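You operate a simulated robot arm through the tools that you are given. There is no shell and no other tool.

The job below is to be done with a simulated two-armed robot. You get a single attempt, and the scene is never put back.

## Task
Wipe up the spill on the left half of the grey work bench with the blue cloth and put it back.

The check looks at the end state, three seconds after you hand in, the way a careful person would. Anything else that was tipped, shoved, dropped, spilled or broken makes it a failure. Flat cloth is picked up by pressing the open fingertips on it (5 to 10 N) and closing them slowly along it; thin cloth reads only 2 to 8 mm in the jaws.

## Robot
Two 7-joint arms with two-finger parallel grippers on one trunk, on a base that drives. Base frame: it is fixed to the floor where the robot stands at the start and does not move with it; the origin is under the middle of the robot, x ahead of it, y to its left, z up. Readings come in mm, rad, newtons and seconds.
The left shoulder is at the start at [20, 170, 1178], the right one opposite. With the tool pointing down near the work surface each hand reaches from about 140 to 660 mm from the robot's upright axis, wherever it stands, measured 20 degrees to its own side. Payload 3.8 kg a hand.
The TCP of each hand is the grasp point between the finger pads, 30 mm short of the fingertips. In the tool frame z runs along the fingers and y along their closing line. Largest opening 110 mm; finger width 20, thickness 10; the body of the gripper, 48 by 112 mm, starts 55 mm behind the TCP.
Orientation is that of the tool frame in the base frame, as [roll, pitch, yaw] about the fixed x, y, z axes, in that order (R = Rz(yaw) Ry(pitch) Rx(roll)). With the fingers straight down and closing along the base's y, the tool's x points along the base's -x, its y along +y and its z along -z.

## Interface
- The arms move only by the tool apply_moves. It takes "left_increments", "right_increments" or both (then of equal length, played together; a hand with none holds still); each is a list of rows, each a list of 3 entries, a list of its own where there are three numbers: the shift along the tool's x, y, z in mm, then the turn, a rotation vector about the tool's x, y, z in rad, then the gripper command, from -1 (fully open) to 1 (shut), values between in proportion. In form: [[[dx, dy, dz], [rx, ry, rz], claw], ...]. A call has 1 to 20 rows; each row is the pose to reach, as a shift and turn from the pose commanded when the call began, along the tool's axes at that moment. Each row takes 0.2 s and may step no farther than 50 mm and 0.15 rad from the row before; otherwise, or with a gripper value out of range, the whole call is refused. Where a pose cannot be reached the arm comes as near as it can. A force on the tool above 40 N (or 10 N above the force at the start of the call, whichever is more), or a blocked arm, ends the call early, and 0.2 s more pass. Each finger travels about 72 mm/s and halts on what it meets, pressing with about 40 N; the grip force reading is that of the motor and also rises with nothing between the fingers. The clock runs only during rows and for 0.2 s after the last one: add rows that repeat a pose to give the fingers time. The reply holds the time, the measured pose of the TCP, the force on the tool along the base axes, the opening and the grip force, in the units named above and with some noise, with the torque about the TCP (base axes, N m) and any sound that the robot's microphone picked up.
- Cameras (640 x 400 px; columns grow to the right, rows downward): "scene" is now at [100.9, -33.1, 1328.4]; the picture's right is [-0.38, -0.93, 0.00], its down [-0.55, 0.23, -0.81] and it looks along [0.75, -0.31, -0.59] (base axes); focal length 277 px, centre (320, 200). "left" rides on the left gripper at [72, -17, -103] in its tool frame; the picture's right is [0.23, 0.97, 0.00], its down [-0.76, 0.18, -0.62] and it looks along [-0.61, 0.14, 0.78] (tool axes); focal length 222 px, centre (320, 200). "right" rides on the right gripper at [72, 17, -103] in its tool frame; the picture's right is [-0.23, 0.97, 0.00], its down [-0.76, -0.18, -0.62] and it looks along [-0.61, -0.14, 0.78] (tool axes); focal length 222 px, centre (320, 200). There is no depth. A picture from a camera that has moved, and an enlarged one, comes with that camera's place and axes in the base frame and with its lens.
- camera(camera): a new picture of that camera. No time passes.
- raise_lower(by): slides the trunk up (or, below 0, down) by that many mm; the arms and the scene camera ride with it, the base frame stays. It gives what a move gives, with no picture.
- drive_base(legs): drives the robot by 1 to 6 legs, each [ahead, turn to the left] in mm and rad, along the robot's own axes; the way and the turn of a leg run together, so that a leg with both is an arc; at most 1500 mm and 3.142 rad a leg. The arms and the cameras ride along, it lands a little off, and it stops where it bumps. It gives what a move gives.
- turn_head(pan, tilt): turns the head with the scene camera to pan (to the left, within 1.396 rad either way) and tilt (down, from -0.506 to 1.204), counted from straight ahead of the robot. It gives what a move gives.
- close_up(camera, box): a new picture of the part [left, top, right, bottom] of that camera's present view, enlarged. No time passes.
- sign_off(): hands the job in; it is judged then, once.

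Nothing tells you exact positions but the pictures and the camera data. Unless the task says otherwise, let go and move clear before handing in.

The tools are called after "Emit:" as a command line: name --argument value ..., lists and objects as JSON in quotes. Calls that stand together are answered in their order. apply_moves: Moves the arms, as the interface text tells. Its arguments: {"type":"object","properties":{"left_increments":{"type":"array","items":{"type":"array"}},"right_increments":{"type":"array","items":{"type":"array"}}},"required":[]} The other tools are called the same way: raise_lower (by) slides the trunk up or down; drive_base (legs) drives the base; turn_head (pan, tilt) turns the head that bears the scene camera; camera (camera) takes a picture; close_up (camera, box) takes an enlarged picture of a part of a camera's view; sign_off () hands the job in.

At the start:

```text
t: 0.0
left_ee_pos: [486.3, -5.3, 1140.8]
left_orientation: [-3.14, 0.001, 3.141]
left_ft_force: [0.6, 0.6, -0.1]
left_ft_torque: [0.0, 0.02, -0.03]
left_width: 109.6
left_grip_force: 0.1
right_ee_pos: [266.1, -406.9, 1064.5]
right_orientation: [3.141, 0.001, -3.141]
right_ft_force: [-0.4, -0.4, 0.2]
right_ft_torque: [-0.04, 0.0, -0.02]
right_width: 110.0
right_grip_force: 0.1
trunk travel left (down, up): [-275.0, 295.0]
robot x, y, heading: [0.2, 1.6, -0.0]
head pan, tilt: [-0.389, 0.634]
```

scene: 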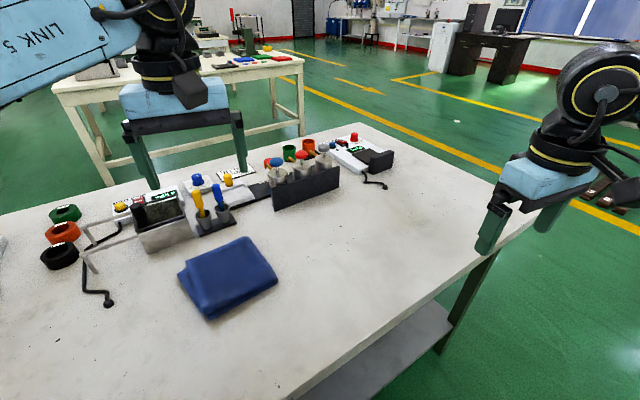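
right: 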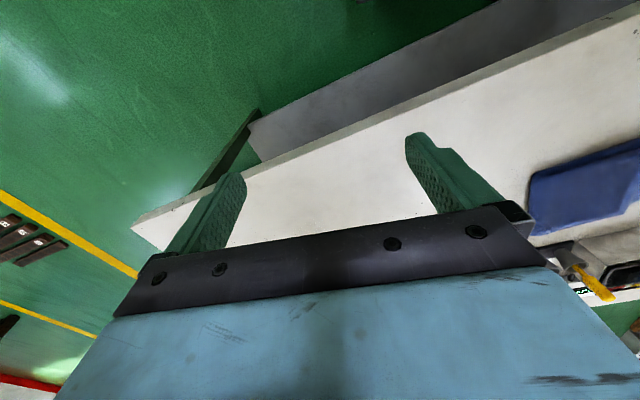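
left: 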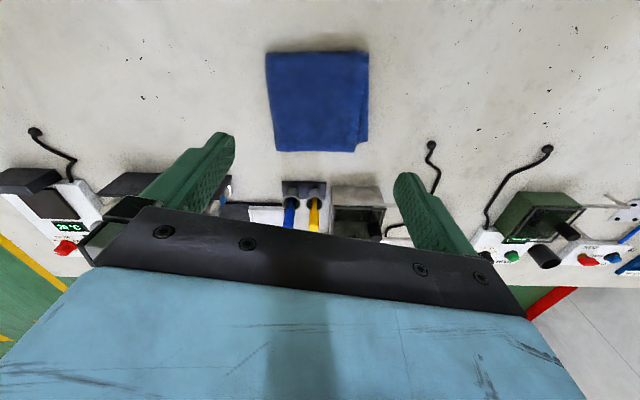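

I see a grey-white work bench in front of me with a folded blue cloth near the front and instruments along the back. The spill is not visible yet, so I'll turn the head left to find it.

Emit:
turn_head --pan 0.5 --tilt 0.75

```text
t: 1.2
left_ee_pos: [487.4, -5.7, 1139.7]
left_orientation: [3.141, 0.0, -3.141]
left_ft_force: [-0.1, 0.4, 0.3]
left_ft_torque: [0.03, 0.0, -0.02]
left_width: 110.1
left_grip_force: 0.2
right_ee_pos: [266.5, -407.7, 1065.0]
right_orientation: [3.14, 0.001, -3.141]
right_ft_force: [-0.8, -0.4, 0.3]
right_ft_torque: [0.0, 0.0, 0.03]
right_width: 110.1
right_grip_force: 0.1
trunk travel left (down, up): [-275.0, 295.0]
robot x, y, heading: [-0.8, 1.7, -0.003]
head pan, tilt: [0.499, 0.75]
```

The head is now turned left; I'll take a picture there to look for the spill.

Emit:
camera --camera "scene"

Emit:
camera --camera "left"

```text
taken
camera scene: at [92.9, 39.7, 1318.5], right [0.48, -0.88, 0.0], down [-0.6, -0.33, -0.73], along [0.64, 0.35, -0.68], focal length 277 px, centre (320, 200)
```

scene: 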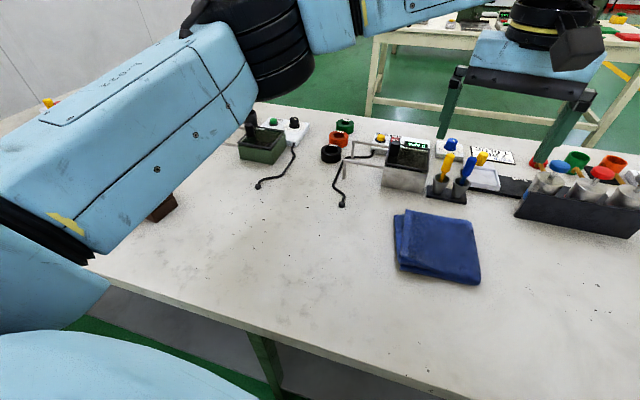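

```text
taken
camera left: at [414.7, -20.8, 1243.3], right [-0.23, 0.97, 0.0], down [0.76, 0.18, 0.62], along [0.61, 0.14, -0.78], focal length 222 px, centre (320, 200)
```

left: 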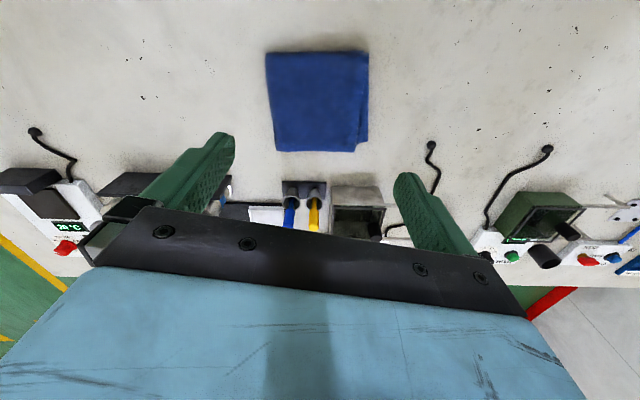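

The cloth lies at about x 430–600, y -85 to 95 with the bench top near z 885. The left arm hides part of the bench, so I'll enlarge the views of the left half to look for the spill.

Emit:
close_up --camera "scene" --box '[80, 150, 400, 350]'

Emit:
close_up --camera "left" --box '[360, 0, 640, 175]'

```text
2.00 times, centred on (240, 250) of scene
camera zoom: at [92.9, 39.7, 1318.5], right [0.48, -0.88, 0.0], down [-0.6, -0.33, -0.73], along [0.64, 0.35, -0.68], focal length 554 px, centre (480, 100)
```

zoom: 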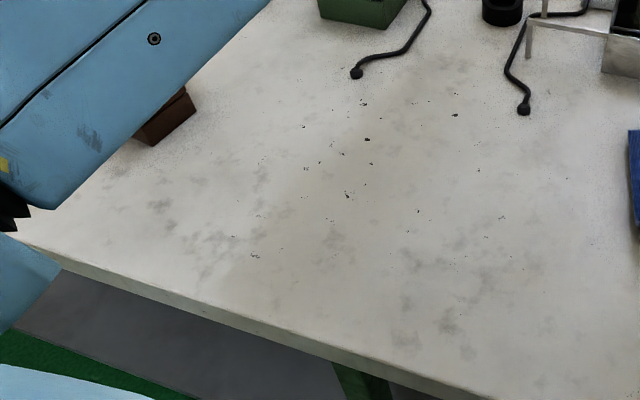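

```text
2.29 times, centred on (500, 88) of left
camera zoom: at [414.7, -20.8, 1243.3], right [-0.23, 0.97, 0.0], down [0.76, 0.18, 0.62], along [0.61, 0.14, -0.78], focal length 508 px, centre (-91, 457)
```

zoom: 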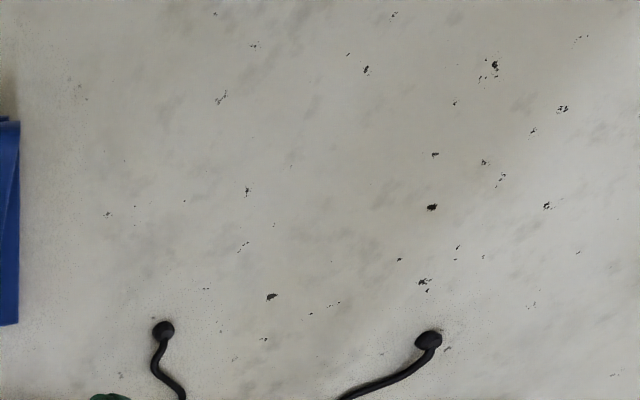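

The bench shows only dark specks so far, and something brown is partly hidden behind my left forearm. I'll carry the left hand up and to the left to view that half with its camera.

Emit:
apply_moves --left_increments '[[[0, 40, -10], [0, 0, 0], -1], [[0, 80, -20], [0, 0, 0], -1], [[5, 120, -30], [0, 0, 0], -1], [[10, 160, -40], [0, 0, 0], -1], [[20, 200, -50], [0, 0, 0], -1], [[30, 240, -60], [0, 0, 0], -1], [[40, 280, -60], [0, 0, 0], -1], [[50, 320, -60], [0, 0, 0], -1]]'

Emit:
camera --camera "left"

Emit:
camera --camera "scene"

```text
t: 3.0
left_ee_pos: [436.2, 316.3, 1200.9]
left_orientation: [-3.14, 0.0, 3.141]
left_ft_force: [0.4, 0.1, 0.1]
left_ft_torque: [0.02, -0.03, 0.01]
left_width: 109.9
left_grip_force: 0.0
right_ee_pos: [266.6, -404.7, 1065.1]
right_orientation: [-3.138, 0.0, 3.141]
right_ft_force: [0.3, -0.3, -0.1]
right_ft_torque: [-0.01, -0.01, 0.04]
right_width: 110.2
right_grip_force: 0.1
trunk travel left (down, up): [-275.0, 295.0]
robot x, y, heading: [-0.0, -1.8, 0.001]
head pan, tilt: [0.499, 0.75]
```

```text
taken
camera left: at [363.9, 300.4, 1302.9], right [-0.23, 0.97, 0.0], down [0.76, 0.18, 0.62], along [0.61, 0.14, -0.78], focal length 222 px, centre (320, 200)
```

left: 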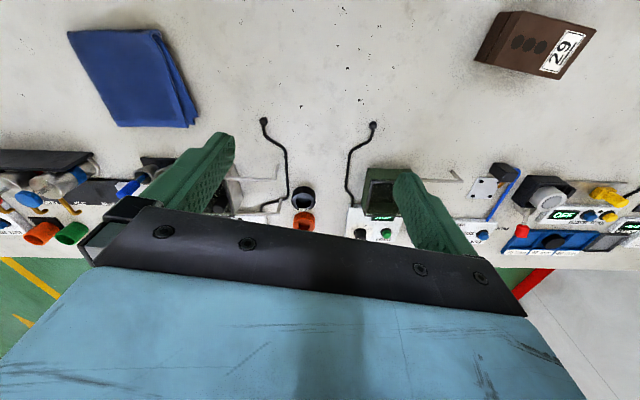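

```text
taken
camera scene: at [92.3, 40.6, 1318.5], right [0.48, -0.88, 0.0], down [-0.6, -0.33, -0.73], along [0.64, 0.35, -0.68], focal length 277 px, centre (320, 200)
```

scene: 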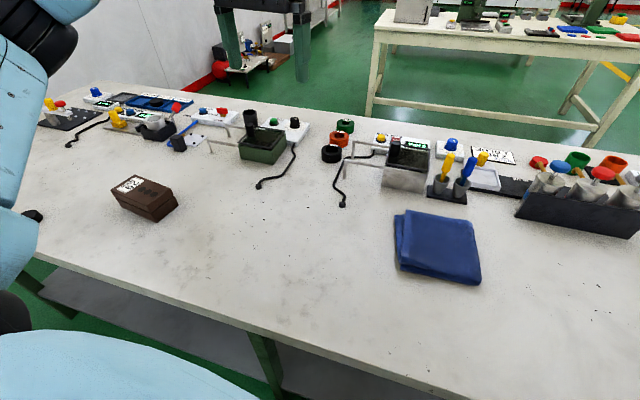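

A brown box marked 29 stands on the left half; no strong-coloured spill appears. I'll enlarge several parts to look for a faint film.

Emit:
close_up --camera "scene" --box '[160, 170, 400, 320]'

Emit:
close_up --camera "scene" --box '[20, 80, 260, 230]'

Emit:
close_up --camera "left" --box '[180, 0, 500, 200]'

Emit:
close_up --camera "left" --box '[400, 0, 640, 150]'

```text
2.67 times, centred on (280, 245) of scene
camera zoom: at [92.3, 40.6, 1318.5], right [0.48, -0.88, 0.0], down [-0.6, -0.33, -0.73], along [0.64, 0.35, -0.68], focal length 739 px, centre (427, 80)
```

zoom: 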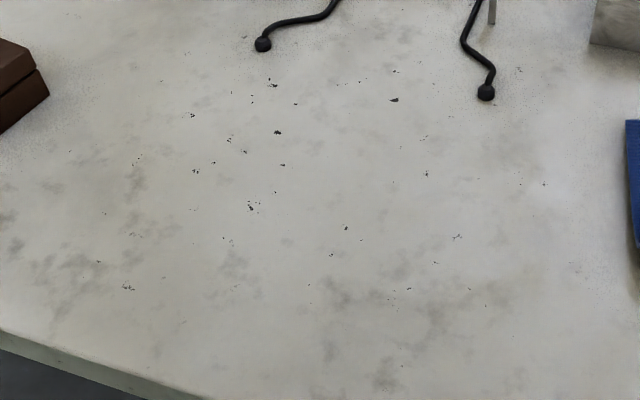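

```text
2.67 times, centred on (140, 155) of scene
camera zoom: at [92.3, 40.6, 1318.5], right [0.48, -0.88, 0.0], down [-0.6, -0.33, -0.73], along [0.64, 0.35, -0.68], focal length 739 px, centre (800, 320)
```

zoom: 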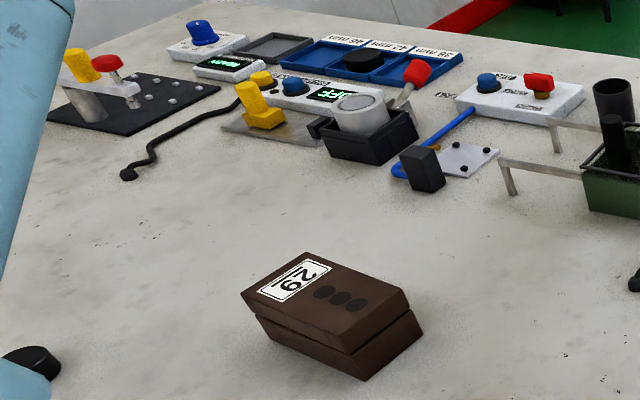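

```text
2.00 times, centred on (340, 100) of left
camera zoom: at [363.9, 300.4, 1302.9], right [-0.23, 0.97, 0.0], down [0.76, 0.18, 0.62], along [0.61, 0.14, -0.78], focal length 444 px, centre (280, 400)
```

zoom: 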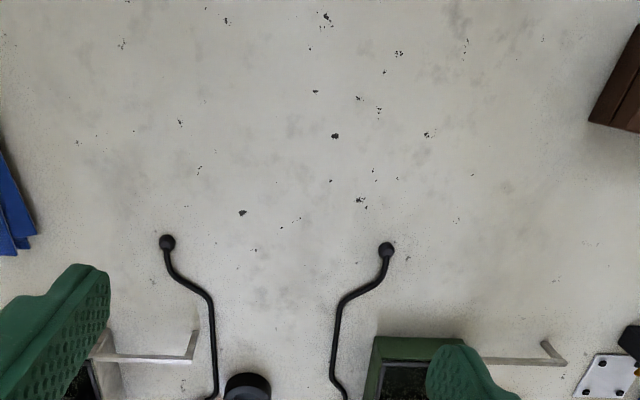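

```text
2.67 times, centred on (520, 75) of left
camera zoom: at [363.9, 300.4, 1302.9], right [-0.23, 0.97, 0.0], down [0.76, 0.18, 0.62], along [0.61, 0.14, -0.78], focal length 592 px, centre (-213, 533)
```

zoom: 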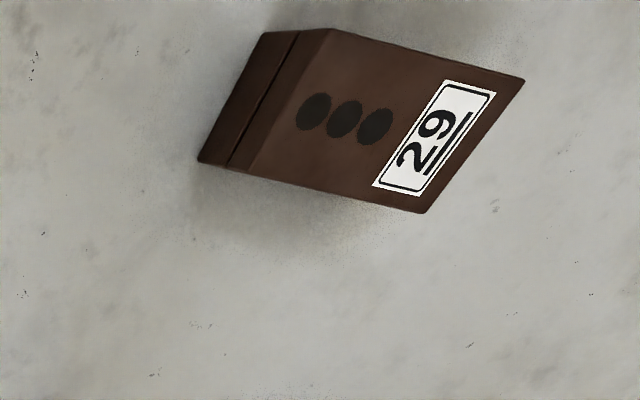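

Dark specks lie in the area between the cloth and the box, but I must know whether they are just bench texture. I'll look at the right half for comparison and raise the trunk for a steeper view.

Emit:
turn_head --pan -0.5 --tilt 0.8

Emit:
camera --camera "scene"

Emit:
close_up --camera "scene" --box '[180, 120, 500, 320]'

```text
t: 4.3
left_ee_pos: [436.5, 315.2, 1199.9]
left_orientation: [3.141, -0.002, 3.14]
left_ft_force: [0.4, 1.1, 0.4]
left_ft_torque: [0.0, 0.01, 0.02]
left_width: 110.0
left_grip_force: 0.0
right_ee_pos: [266.2, -407.7, 1065.4]
right_orientation: [-3.141, 0.0, -3.141]
right_ft_force: [0.7, -0.1, -0.6]
right_ft_torque: [0.04, 0.0, -0.01]
right_width: 109.8
right_grip_force: 0.1
trunk travel left (down, up): [-275.0, 295.0]
robot x, y, heading: [-2.1, 3.6, 0.004]
head pan, tilt: [-0.499, 0.799]
```

```text
taken
camera scene: at [91.0, -38.4, 1314.5], right [-0.48, -0.88, 0.0], down [-0.63, 0.34, -0.7], along [0.61, -0.33, -0.72], focal length 277 px, centre (320, 200)
```

scene: 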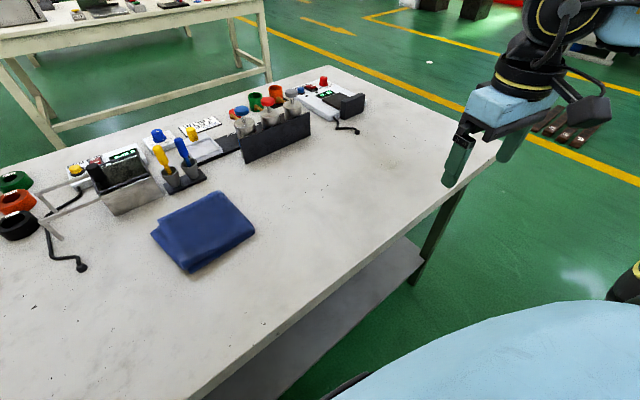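

```text
2.00 times, centred on (340, 220) of scene
camera zoom: at [91.0, -38.4, 1314.5], right [-0.48, -0.88, 0.0], down [-0.63, 0.34, -0.7], along [0.61, -0.33, -0.72], focal length 554 px, centre (280, 160)
```

zoom: 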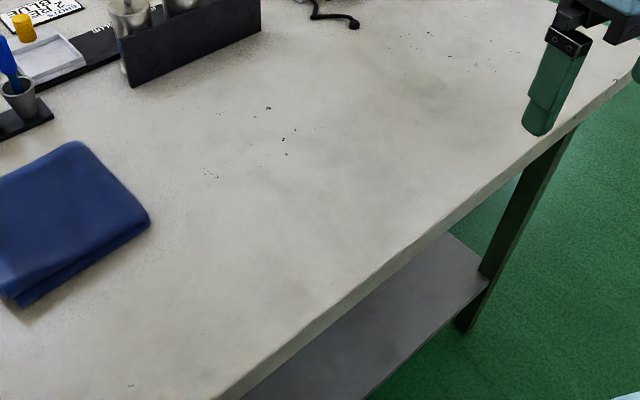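

The right half shows a few similar specks, so those are likely bench texture. The bench seems turned about 12° and centred near y≈330, so its left half reaches far to my left; I'll move the left hand that way for a look and turn the head.

Emit:
apply_moves --left_increments '[[[30, 40, 0], [0, 0, 0], -1], [[60, 80, 0], [0, 0, 0], -1], [[90, 120, 0], [0, 0, 0], -1], [[120, 150, 0], [0, 0, 0], -1], [[150, 180, 0], [0, 0, 0], -1], [[180, 210, 0], [0, 0, 0], -1]]'

Emit:
turn_head --pan 0.9 --tilt 0.6

Emit:
camera --camera "left"

Emit:
camera --camera "scene"

```text
t: 5.7
left_ee_pos: [320.5, 508.2, 1190.3]
left_orientation: [3.141, 0.001, 3.14]
left_ft_force: [0.4, -0.9, 0.6]
left_ft_torque: [-0.01, 0.02, -0.01]
left_width: 110.2
left_grip_force: 0.1
left hand out of reach, approached as far as the arm can: row 5, 6
right_ee_pos: [266.0, -405.4, 1065.6]
right_orientation: [3.141, 0.001, 3.141]
right_ft_force: [-0.1, 0.5, -0.6]
right_ft_torque: [0.0, 0.02, -0.02]
right_width: 109.9
right_grip_force: 0.1
trunk travel left (down, up): [-275.0, 295.0]
robot x, y, heading: [2.9, 2.4, -0.002]
head pan, tilt: [-0.499, 0.799]
```

```text
t: 7.2
left_ee_pos: [319.2, 508.3, 1191.3]
left_orientation: [-3.14, 0.0, 3.141]
left_ft_force: [0.1, -0.2, -0.5]
left_ft_torque: [-0.01, 0.01, 0.0]
left_width: 110.2
left_grip_force: 0.0
right_ee_pos: [266.9, -407.2, 1066.4]
right_orientation: [3.142, -0.001, 3.141]
right_ft_force: [-0.5, -0.3, -0.7]
right_ft_torque: [-0.04, 0.0, 0.0]
right_width: 109.8
right_grip_force: 0.2
trunk travel left (down, up): [-275.0, 295.0]
robot x, y, heading: [1.4, -0.0, 0.003]
head pan, tilt: [0.901, 0.6]
```

```text
taken
camera left: at [248.1, 492.2, 1293.5], right [-0.23, 0.97, 0.0], down [0.76, 0.18, 0.62], along [0.61, 0.14, -0.78], focal length 222 px, centre (320, 200)
```

left: 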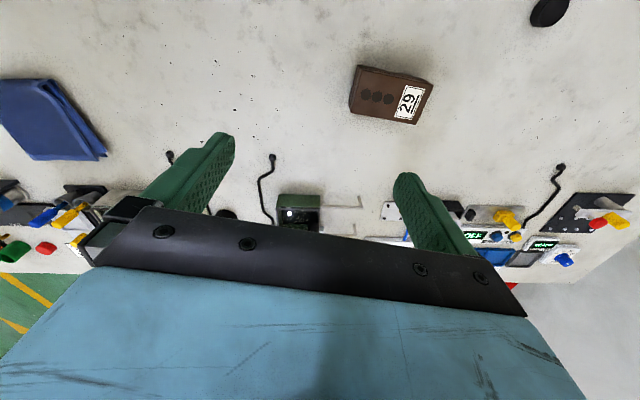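

```text
taken
camera scene: at [75.1, 69.3, 1331.4], right [0.78, -0.62, 0.0], down [-0.35, -0.44, -0.83], along [0.51, 0.65, -0.56], focal length 277 px, centre (320, 200)
```

scene: 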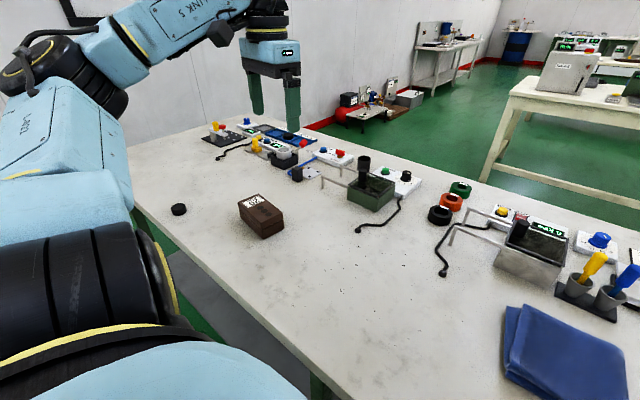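

Beyond the box there is a small black puck, and still no strong-coloured spill. I'll enlarge the areas in both views.

Emit:
close_up --camera "left" --box '[100, 0, 340, 150]'

Emit:
close_up --camera "left" --box '[400, 0, 640, 150]'

Emit:
close_up --camera "scene" --box '[240, 200, 480, 350]'

Emit:
close_up --camera "scene" --box '[130, 120, 370, 270]'

```text
2.67 times, centred on (220, 75) of left
camera zoom: at [248.1, 492.2, 1293.5], right [-0.23, 0.97, 0.0], down [0.76, 0.18, 0.62], along [0.61, 0.14, -0.78], focal length 592 px, centre (587, 533)
```

zoom: 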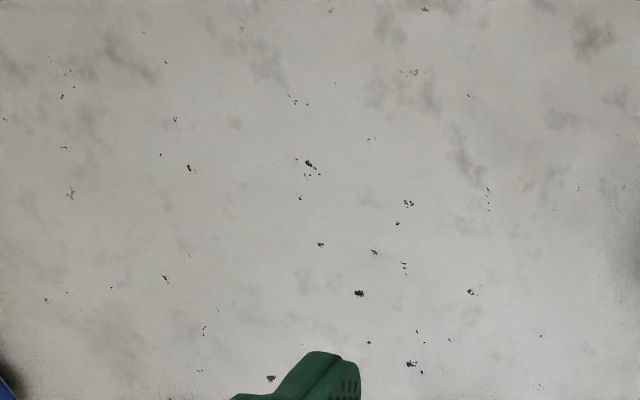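

```text
2.67 times, centred on (520, 75) of left
camera zoom: at [248.1, 492.2, 1293.5], right [-0.23, 0.97, 0.0], down [0.76, 0.18, 0.62], along [0.61, 0.14, -0.78], focal length 592 px, centre (-213, 533)
```

zoom: 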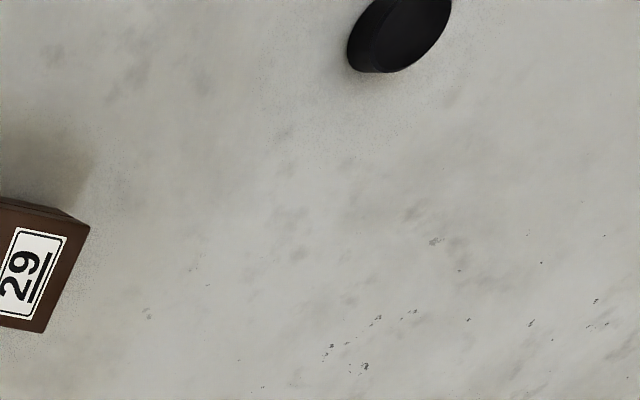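

```text
2.67 times, centred on (360, 275) of scene
camera zoom: at [75.1, 69.3, 1331.4], right [0.78, -0.62, 0.0], down [-0.35, -0.44, -0.83], along [0.51, 0.65, -0.56], focal length 739 px, centre (213, 0)
```

zoom: 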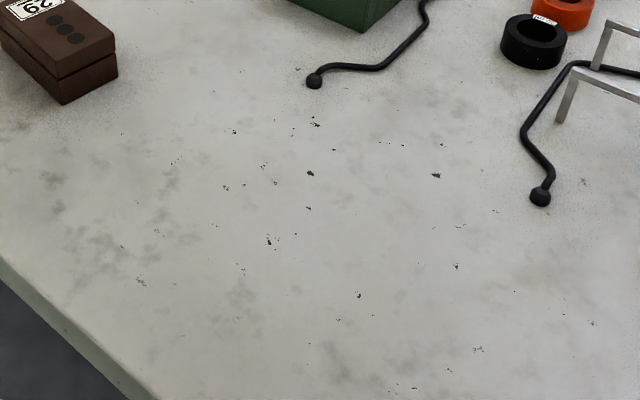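

```text
2.67 times, centred on (250, 195) of scene
camera zoom: at [75.1, 69.3, 1331.4], right [0.78, -0.62, 0.0], down [-0.35, -0.44, -0.83], along [0.51, 0.65, -0.56], focal length 739 px, centre (507, 213)
```

zoom: 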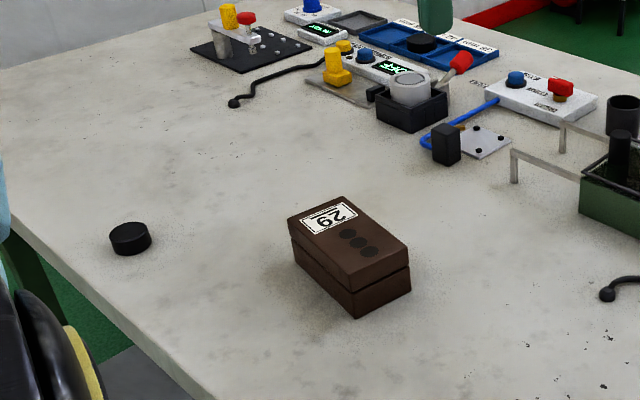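

Still only faint grey mottling and specks. I'll bring the left hand camera lower over the middle of the bench for a nearer look.

Emit:
apply_moves --left_increments '[[[0, -40, 0], [0, 0, 0], -1], [[0, -80, 10], [0, 0, 0], -1], [[0, -120, 40], [0, 0, 0], -1], [[0, -160, 70], [0, 0, 0], -1], [[0, -200, 100], [0, 0, 0], -1], [[0, -200, 130], [0, 0, 0], -1]]'

Emit:
camera --camera "left"

Emit:
close_up --camera "left" --box '[160, 0, 480, 200]'

Emit:
camera --camera "scene"

```text
t: 8.6
left_ee_pos: [318.8, 307.3, 1058.9]
left_orientation: [-3.14, 0.002, -3.141]
left_ft_force: [-0.1, 0.0, 0.0]
left_ft_torque: [-0.03, 0.0, 0.02]
left_width: 110.1
left_grip_force: 0.0
right_ee_pos: [265.9, -405.8, 1065.2]
right_orientation: [-3.142, 0.0, 3.14]
right_ft_force: [1.4, 0.0, 0.7]
right_ft_torque: [-0.06, 0.02, 0.01]
right_width: 110.3
right_grip_force: 0.0
trunk travel left (down, up): [-275.0, 295.0]
robot x, y, heading: [2.6, 1.6, -0.004]
head pan, tilt: [0.901, 0.6]
```

```text
taken
camera left: at [247.3, 291.4, 1162.1], right [-0.23, 0.97, 0.0], down [0.76, 0.18, 0.62], along [0.61, 0.14, -0.78], focal length 222 px, centre (320, 200)
```

left: 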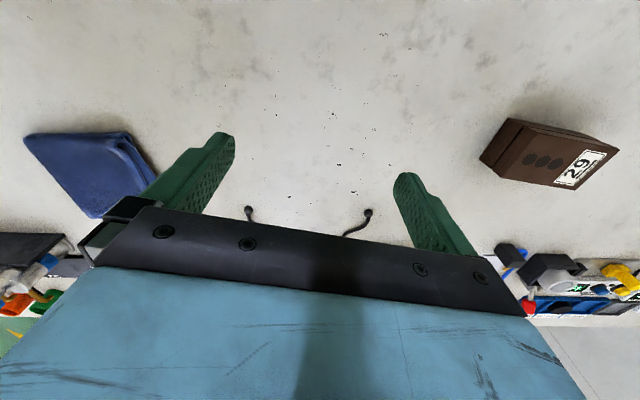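

```text
2.00 times, centred on (320, 100) of left
camera zoom: at [247.3, 291.4, 1162.1], right [-0.23, 0.97, 0.0], down [0.76, 0.18, 0.62], along [0.61, 0.14, -0.78], focal length 444 px, centre (320, 400)
```

zoom: 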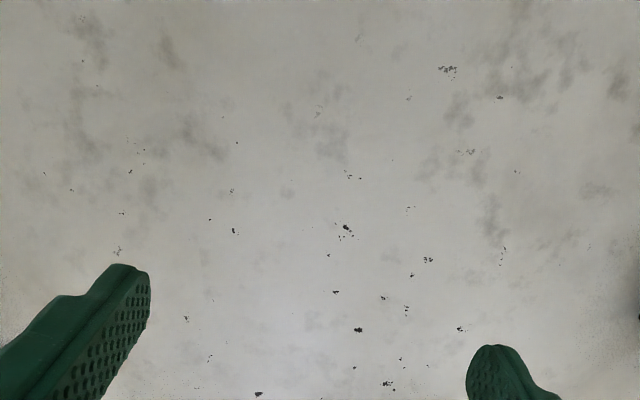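

```text
taken
camera scene: at [74.7, 70.1, 1331.4], right [0.78, -0.62, 0.0], down [-0.35, -0.44, -0.82], along [0.51, 0.65, -0.57], focal length 277 px, centre (320, 200)
```

scene: 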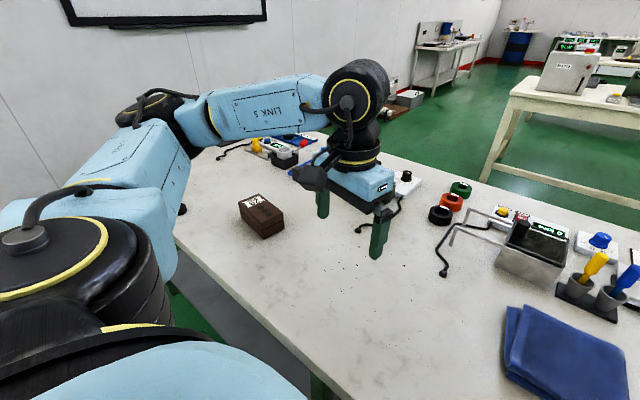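

No spill near the middle; the left end of the bench, past the box and puck, has been hidden by my left arm. I'll lift the left hand clear, back off, and drive along the bench to look at its left half.

Emit:
apply_moves --left_increments '[[[0, 0, -40], [0, 0, 0], -1], [[10, -30, -80], [0, 0, 0], -1], [[20, -60, -120], [0, 0, 0], -1], [[20, -90, -140], [0, 0, 0], -1]]' --right_increments '[[[0, 0, -40], [0, 0, 0], -1], [[0, 0, -80], [0, 0, 0], -1], [[0, 0, -110], [0, 0, 0], -1], [[0, 0, -120], [0, 0, 0], -1]]'

Emit:
drive_base --legs '[[-200, 0], [0, 1.77], [650, 0], [0, -1.57]]'

Emit:
turn_head --pan 0.2 --tilt 0.7

Emit:
camera --camera "scene"

Emit:
camera --camera "left"

```text
refused: row 2 steps farther than a row can; nothing moved
```

```text
t: 21.5
left_ee_pos: [-68.7, 1000.0, 1059.0]
left_orientation: [3.141, 0.0, -2.952]
left_ft_force: [-0.1, -0.4, -0.3]
left_ft_torque: [0.01, 0.0, -0.01]
left_width: 110.1
left_grip_force: 0.0
right_ee_pos: [13.2, 287.4, 1064.7]
right_orientation: [3.141, 0.0, -2.954]
right_ft_force: [-0.6, -0.3, -0.9]
right_ft_torque: [0.0, 0.01, 0.0]
right_width: 110.1
right_grip_force: 0.0
trunk travel left (down, up): [-275.0, 295.0]
robot x, y, heading: [-325.4, 639.2, 0.189]
head pan, tilt: [0.901, 0.6]
```

```text
t: 22.6
left_ee_pos: [-68.5, 999.4, 1059.9]
left_orientation: [-3.141, 0.0, -2.952]
left_ft_force: [-0.1, -0.3, -0.5]
left_ft_torque: [-0.03, 0.02, -0.04]
left_width: 109.8
left_grip_force: 0.0
right_ee_pos: [12.5, 287.5, 1066.5]
right_orientation: [-3.141, -0.001, -2.956]
right_ft_force: [-0.7, 0.2, -0.4]
right_ft_torque: [-0.01, 0.02, -0.02]
right_width: 110.0
right_grip_force: 0.1
trunk travel left (down, up): [-275.0, 295.0]
robot x, y, heading: [-324.5, 635.6, 0.189]
head pan, tilt: [0.201, 0.7]
```

```text
taken
camera scene: at [-227.1, 674.2, 1322.8], right [0.38, -0.93, 0.0], down [-0.6, -0.24, -0.77], along [0.71, 0.29, -0.64], focal length 277 px, centre (320, 200)
```

scene: 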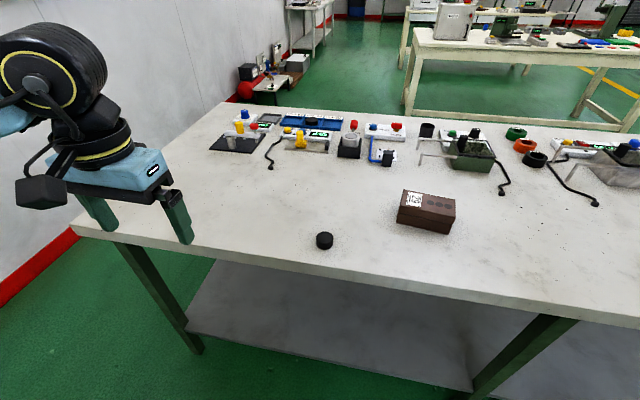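

```text
taken
camera left: at [-136.3, 970.1, 1162.4], right [-0.41, 0.91, 0.0], down [0.71, 0.32, 0.62], along [0.57, 0.25, -0.78], focal length 222 px, centre (320, 200)
```

left: 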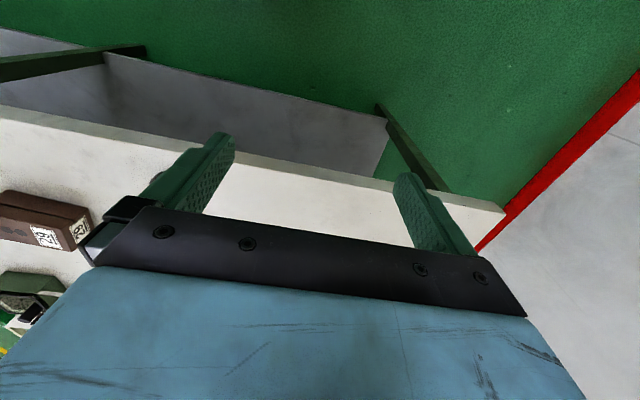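

The arm move was refused but the drive went well; the whole left end of the bench is now visible with the puck and box. I'll enlarge the bench surface in parts.

Emit:
close_up --camera "scene" --box '[90, 120, 330, 270]'

Emit:
close_up --camera "scene" --box '[240, 140, 480, 290]'

Emit:
close_up --camera "scene" --box '[400, 170, 640, 320]'

```text
2.67 times, centred on (210, 195) of scene
camera zoom: at [-227.1, 674.2, 1322.8], right [0.38, -0.93, 0.0], down [-0.6, -0.24, -0.77], along [0.71, 0.29, -0.64], focal length 739 px, centre (613, 213)
```

zoom: 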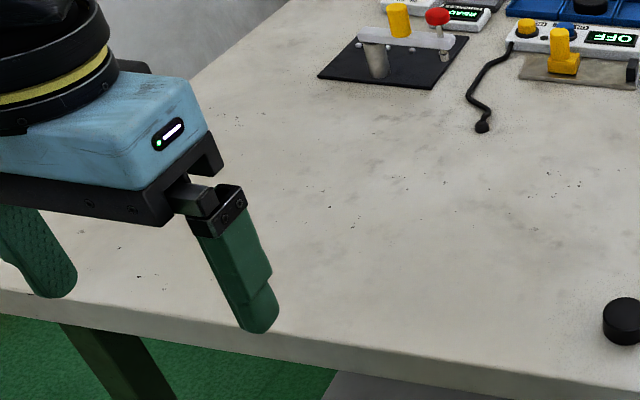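

```text
2.67 times, centred on (360, 215) of scene
camera zoom: at [-227.1, 674.2, 1322.8], right [0.38, -0.93, 0.0], down [-0.6, -0.24, -0.77], along [0.71, 0.29, -0.64], focal length 739 px, centre (213, 160)
```

zoom: 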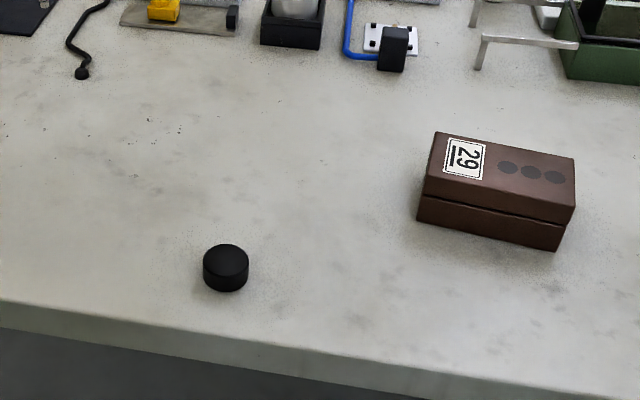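

```text
2.67 times, centred on (520, 245) of scene
camera zoom: at [-227.1, 674.2, 1322.8], right [0.38, -0.93, 0.0], down [-0.6, -0.24, -0.77], along [0.71, 0.29, -0.64], focal length 739 px, centre (-213, 80)
```

zoom: 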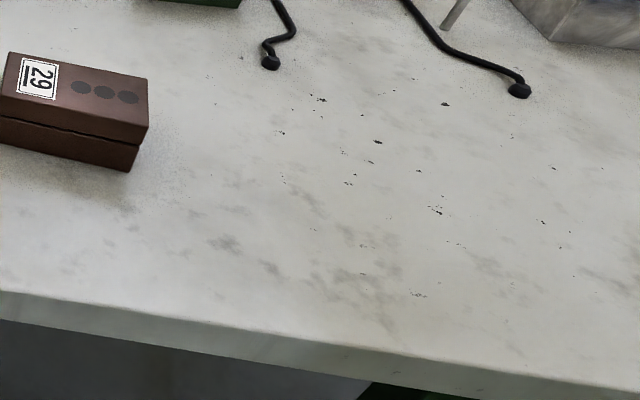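

No obvious puddle yet, so it may be a clear film that only shows by its gloss. I'll raise both hands and lower the trunk for a grazing look across the bench top.

Emit:
apply_moves --left_increments '[[[20, 0, -40], [0, 0, 0], -1], [[40, 0, -80], [0, 0, 0], -1], [[60, 0, -120], [0, 0, 0], -1], [[70, 0, -160], [0, 0, 0], -1], [[70, 0, -200], [0, 0, 0], -1], [[70, 0, -240], [0, 0, 0], -1], [[70, 0, -280], [0, 0, 0], -1], [[70, 0, -300], [0, 0, 0], -1]]' --right_increments '[[[10, 0, -40], [0, 0, 0], -1], [[20, 0, -80], [0, 0, 0], -1], [[30, 0, -120], [0, 0, 0], -1], [[40, 0, -160], [0, 0, 0], -1], [[40, 0, -200], [0, 0, 0], -1], [[40, 0, -240], [0, 0, 0], -1], [[40, 0, -280], [0, 0, 0], -1], [[40, 0, -300], [0, 0, 0], -1]]'

```text
t: 24.4
left_ee_pos: [-126.0, 976.1, 1347.9]
left_orientation: [-3.14, -0.001, -2.953]
left_ft_force: [0.9, 0.5, -0.5]
left_ft_torque: [0.0, 0.04, -0.01]
left_width: 110.1
left_grip_force: 0.2
left hand out of reach, approached as far as the arm can: row 7, 8
right_ee_pos: [-26.8, 281.0, 1365.0]
right_orientation: [3.141, 0.0, -2.954]
right_ft_force: [-0.2, -0.4, 1.1]
right_ft_torque: [0.0, -0.02, 0.01]
right_width: 110.0
right_grip_force: 0.1
trunk travel left (down, up): [-275.0, 295.0]
robot x, y, heading: [-324.6, 638.0, 0.192]
head pan, tilt: [0.201, 0.7]
```

Both hands are now well above the bench (about z 1350), so lowering the trunk is safe. I'll lower it by 240 mm and look across the bench at a shallow angle.

Emit:
raise_lower --by -240

Emit:
turn_head --pan -0.1 --tilt 0.3

Emit:
camera --camera "scene"

Emit:
camera --camera "left"

Emit:
camera --camera "right"

```text
t: 26.9
left_ee_pos: [-125.5, 976.2, 1107.7]
left_orientation: [3.141, 0.001, -2.953]
left_ft_force: [0.4, 0.6, 0.8]
left_ft_torque: [0.02, -0.01, -0.01]
left_width: 110.1
left_grip_force: 0.1
right_ee_pos: [-27.4, 280.4, 1125.2]
right_orientation: [3.141, 0.001, -2.955]
right_ft_force: [-0.9, -0.5, -0.1]
right_ft_torque: [0.0, 0.0, 0.0]
right_width: 110.0
right_grip_force: 0.1
trunk travel left (down, up): [-35.0, 535.0]
robot x, y, heading: [-330.0, 637.9, 0.19]
head pan, tilt: [0.201, 0.7]
```

```text
t: 27.8
left_ee_pos: [-126.5, 977.0, 1107.0]
left_orientation: [3.141, 0.002, -2.953]
left_ft_force: [0.4, -0.4, -0.1]
left_ft_torque: [0.0, 0.0, 0.03]
left_width: 110.0
left_grip_force: 0.0
right_ee_pos: [-26.1, 280.4, 1125.0]
right_orientation: [3.141, -0.001, -2.955]
right_ft_force: [-1.0, 0.1, -0.1]
right_ft_torque: [0.02, 0.01, 0.01]
right_width: 109.8
right_grip_force: 0.1
trunk travel left (down, up): [-35.0, 535.0]
robot x, y, heading: [-323.3, 636.2, 0.187]
head pan, tilt: [-0.099, 0.3]
```

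```text
taken
camera scene: at [-212.7, 650.3, 1118.8], right [0.09, -1.0, 0.0], down [-0.3, -0.03, -0.96], along [0.95, 0.08, -0.3], focal length 277 px, centre (320, 200)
```

scene: 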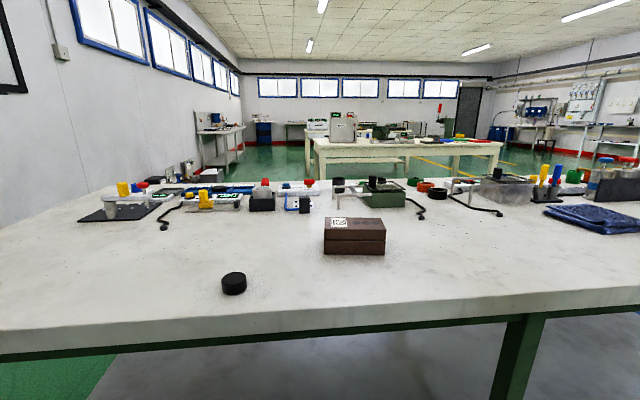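

```text
taken
camera left: at [-193.4, 946.9, 1210.4], right [-0.41, 0.91, 0.0], down [0.71, 0.32, 0.62], along [0.57, 0.25, -0.78], focal length 222 px, centre (320, 200)
```

left: 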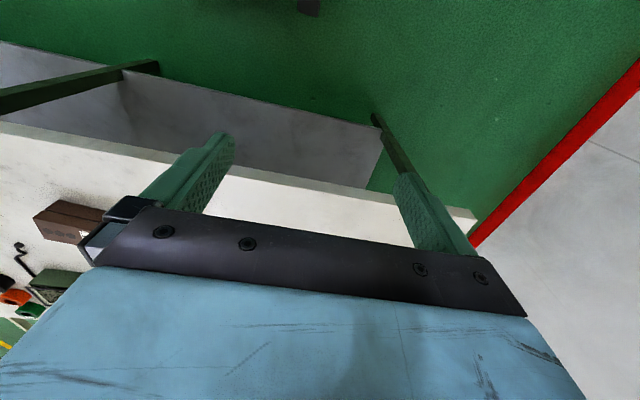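

```text
taken
camera right: at [-101.6, 284.0, 1228.5], right [0.04, 1.0, 0.0], down [0.78, -0.03, 0.62], along [0.62, -0.03, -0.78], focal length 222 px, centre (320, 200)
```

right: 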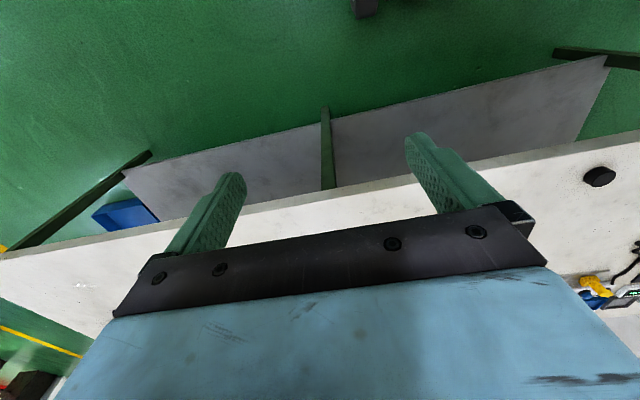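

From the right hand camera I notice a blue item on the lower shelf and some bright marks on the bench at far left of that picture. I'll enlarge these.

Emit:
close_up --camera "right" --box '[0, 180, 240, 330]'

Emit:
close_up --camera "scene" --box '[0, 180, 320, 380]'

Emit:
close_up --camera "scene" --box '[320, 180, 640, 380]'

```text
2.67 times, centred on (120, 255) of right
camera zoom: at [-101.6, 284.0, 1228.5], right [0.04, 1.0, 0.0], down [0.78, -0.03, 0.62], along [0.62, -0.03, -0.78], focal length 592 px, centre (853, 53)
```

zoom: 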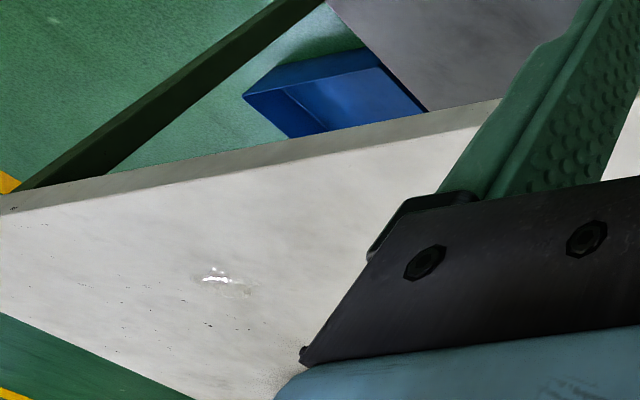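

```text
2.00 times, centred on (160, 280) of scene
camera zoom: at [-212.7, 650.3, 1118.8], right [0.09, -1.0, 0.0], down [-0.3, -0.03, -0.96], along [0.95, 0.08, -0.3], focal length 554 px, centre (640, 40)
```

zoom: 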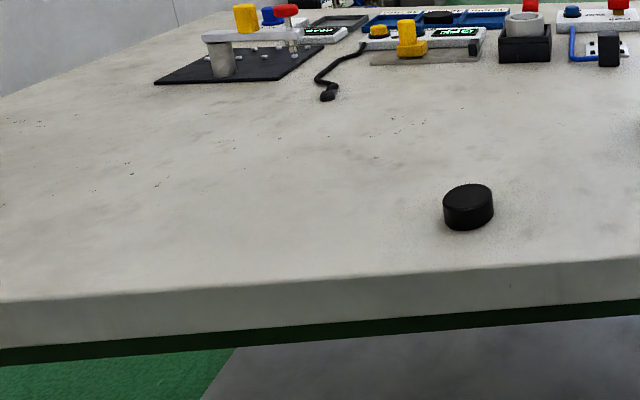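

```text
2.00 times, centred on (480, 280) of scene
camera zoom: at [-212.7, 650.3, 1118.8], right [0.09, -1.0, 0.0], down [-0.3, -0.03, -0.96], along [0.95, 0.08, -0.3], focal length 554 px, centre (0, 40)
```

zoom: 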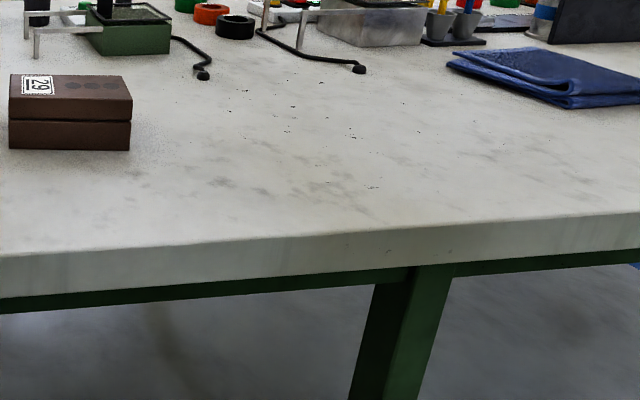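

There it is: a clear, glossy film shows by its highlights, but that one is near (440, -414), on the right half. A similar clear spill must lie on the left half and only shows at the right angle, so I'll check where the lights are.

Emit:
turn_head --pan -0.2 --tilt -0.45

Emit:
camera --camera "scene"

Emit:
turn_head --pan -1.1 --tilt 0.1

Emit:
camera --camera "scene"

Emit:
turn_head --pan 0.9 --tilt 0.1

Emit:
camera --camera "scene"

```text
t: 28.9
left_ee_pos: [-126.2, 977.3, 1107.3]
left_orientation: [3.14, 0.002, -2.953]
left_ft_force: [-0.7, -0.7, 0.4]
left_ft_torque: [0.01, -0.02, 0.0]
left_width: 110.1
left_grip_force: 0.1
right_ee_pos: [-25.3, 279.5, 1125.6]
right_orientation: [3.14, 0.0, -2.956]
right_ft_force: [-0.1, 1.0, 0.3]
right_ft_torque: [0.04, -0.01, 0.01]
right_width: 110.2
right_grip_force: 0.1
trunk travel left (down, up): [-35.0, 535.0]
robot x, y, heading: [-323.0, 639.7, 0.192]
head pan, tilt: [-0.201, -0.45]
```

```text
taken
camera scene: at [-235.5, 641.1, 1183.3], right [-0.01, -1.0, 0.0], down [0.43, -0.01, -0.9], along [0.9, -0.01, 0.43], focal length 277 px, centre (320, 200)
```

scene: 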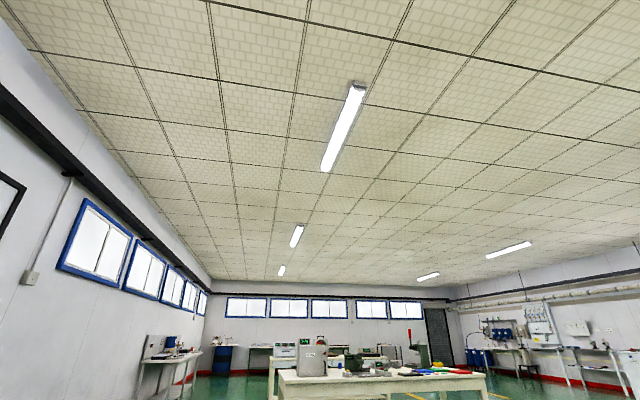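

```text
t: 30.1
left_ee_pos: [-125.2, 976.5, 1107.0]
left_orientation: [-3.14, 0.002, -2.954]
left_ft_force: [0.4, 0.2, -0.7]
left_ft_torque: [-0.01, 0.03, -0.01]
left_width: 110.0
left_grip_force: 0.1
right_ee_pos: [-26.3, 280.5, 1125.5]
right_orientation: [-3.141, -0.001, -2.955]
right_ft_force: [-0.6, 0.4, -0.3]
right_ft_torque: [0.02, 0.0, 0.07]
right_width: 109.6
right_grip_force: 0.1
trunk travel left (down, up): [-35.0, 535.0]
robot x, y, heading: [-323.1, 640.1, 0.186]
head pan, tilt: [-1.1, 0.099]
```

```text
taken
camera scene: at [-249.3, 569.3, 1137.6], right [-0.79, -0.61, 0.0], down [-0.06, 0.08, -1.0], along [0.61, -0.79, -0.1], focal length 277 px, centre (320, 200)
```

scene: 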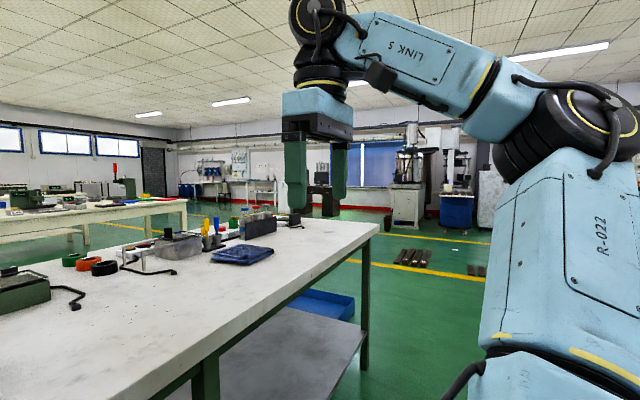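

```text
t: 32.0
left_ee_pos: [-125.5, 975.7, 1107.7]
left_orientation: [-3.141, 0.002, -2.953]
left_ft_force: [0.3, -0.1, 0.4]
left_ft_torque: [0.0, 0.02, 0.03]
left_width: 110.0
left_grip_force: 0.2
right_ee_pos: [-27.8, 281.3, 1125.5]
right_orientation: [-3.14, 0.0, -2.955]
right_ft_force: [-0.3, -0.7, -0.3]
right_ft_torque: [0.01, 0.03, -0.01]
right_width: 109.9
right_grip_force: 0.0
trunk travel left (down, up): [-35.0, 535.0]
robot x, y, heading: [-328.6, 638.8, 0.19]
head pan, tilt: [0.901, 0.099]
```

```text
taken
camera scene: at [-262.9, 723.5, 1137.6], right [0.89, -0.46, 0.0], down [-0.05, -0.09, -1.0], along [0.46, 0.88, -0.1], focal length 277 px, centre (320, 200)
```

scene: 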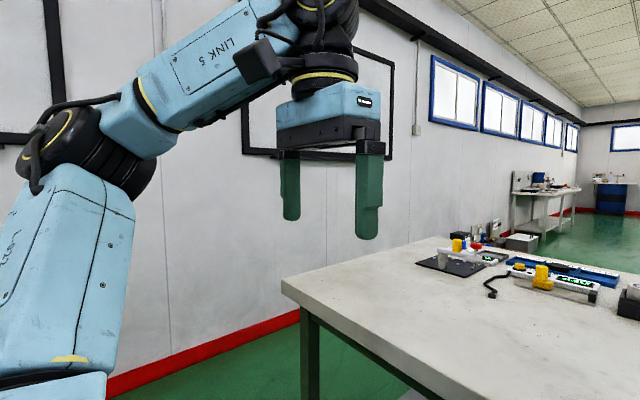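

The ceiling tubes and wall windows would show in a wet film by reflection, and reflections so far rule out y 940–1120. I'll drive back to the right, face diagonally left at a lower height, so the windows mirror off the bench between y 400 and 900.

Emit:
drive_base --legs '[[0, -1.76], [440, 0], [0, 2.27]]'

Emit:
raise_lower --by 70

Emit:
turn_head --pan 0.0 --tilt 0.35

Emit:
camera --camera "scene"

```text
t: 44.2
left_ee_pos: [-317.1, 590.6, 1108.0]
left_orientation: [3.141, 0.001, -2.418]
left_ft_force: [0.1, 1.1, -0.4]
left_ft_torque: [0.0, 0.01, 0.01]
left_width: 109.9
left_grip_force: 0.0
right_ee_pos: [124.9, 43.2, 1124.1]
right_orientation: [3.141, 0.0, -2.415]
right_ft_force: [0.0, 0.5, 0.4]
right_ft_torque: [0.01, -0.01, 0.03]
right_width: 110.0
right_grip_force: 0.0
trunk travel left (down, up): [-35.0, 535.0]
robot x, y, heading: [-314.5, 198.9, 0.723]
head pan, tilt: [0.901, 0.099]
```

```text
t: 45.3
left_ee_pos: [-317.8, 589.9, 1177.8]
left_orientation: [-3.142, 0.001, -2.416]
left_ft_force: [-0.1, 0.5, 0.4]
left_ft_torque: [-0.02, 0.01, 0.03]
left_width: 109.9
left_grip_force: 0.1
right_ee_pos: [124.8, 41.9, 1195.9]
right_orientation: [3.141, 0.001, -2.416]
right_ft_force: [0.0, 0.8, 0.5]
right_ft_torque: [0.03, -0.02, 0.03]
right_width: 110.0
right_grip_force: 0.2
trunk travel left (down, up): [-105.0, 465.0]
robot x, y, heading: [-319.0, 197.6, 0.727]
head pan, tilt: [0.901, 0.099]
```

```text
t: 46.5
left_ee_pos: [-317.0, 589.0, 1177.2]
left_orientation: [-3.141, 0.002, -2.417]
left_ft_force: [0.6, 0.2, -0.6]
left_ft_torque: [-0.01, 0.01, -0.01]
left_width: 110.0
left_grip_force: 0.1
right_ee_pos: [124.6, 42.8, 1195.5]
right_orientation: [-3.142, 0.0, -2.414]
right_ft_force: [0.6, 0.3, -0.1]
right_ft_torque: [0.02, 0.0, 0.02]
right_width: 110.1
right_grip_force: 0.2
trunk travel left (down, up): [-105.0, 465.0]
robot x, y, heading: [-316.2, 197.1, 0.727]
head pan, tilt: [0.0, 0.351]
```

```text
taken
camera scene: at [-230.4, 273.0, 1184.2], right [0.66, -0.75, 0.0], down [-0.26, -0.23, -0.94], along [0.7, 0.62, -0.34], focal length 277 px, centre (320, 200)
```

scene: 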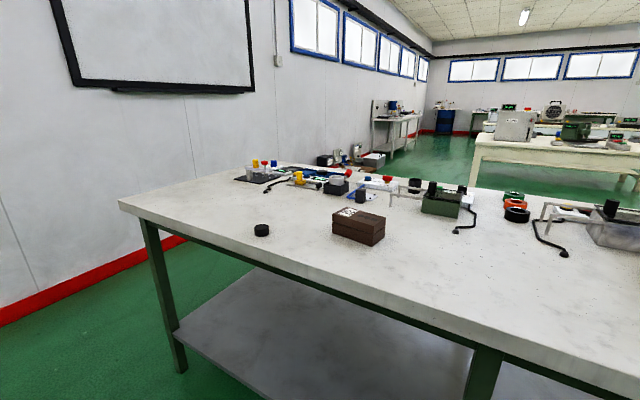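

From here the left-wall windows should mirror in the bench top around the box. I'll enlarge the surface in this view.

Emit:
close_up --camera "scene" --box '[120, 160, 440, 360]'

Emit:
close_up --camera "scene" --box '[320, 190, 640, 390]'

```text
2.00 times, centred on (280, 260) of scene
camera zoom: at [-230.4, 273.0, 1184.2], right [0.66, -0.75, 0.0], down [-0.26, -0.23, -0.94], along [0.7, 0.62, -0.34], focal length 554 px, centre (400, 80)
```

zoom: 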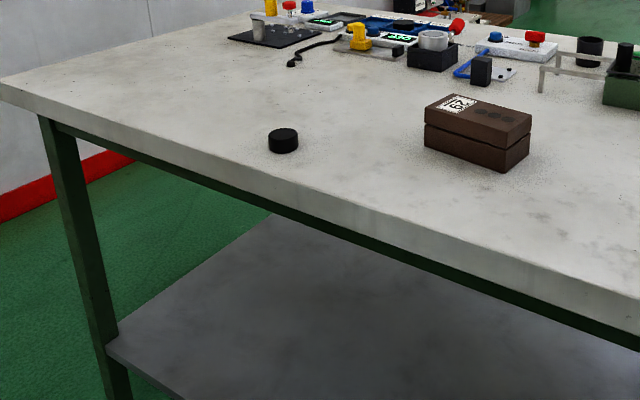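

```text
2.00 times, centred on (480, 290) of scene
camera zoom: at [-230.4, 273.0, 1184.2], right [0.66, -0.75, 0.0], down [-0.26, -0.23, -0.94], along [0.7, 0.62, -0.34], focal length 554 px, centre (0, 20)
```

zoom: 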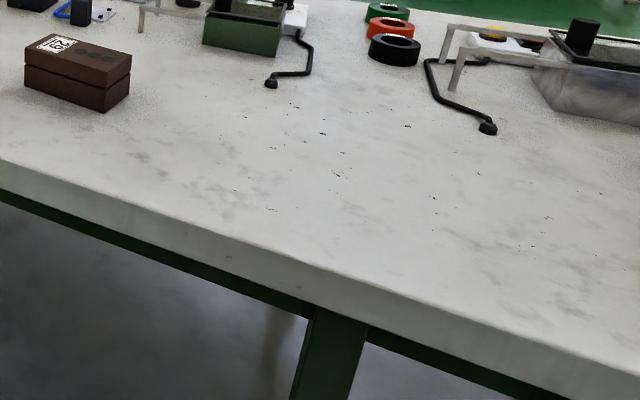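

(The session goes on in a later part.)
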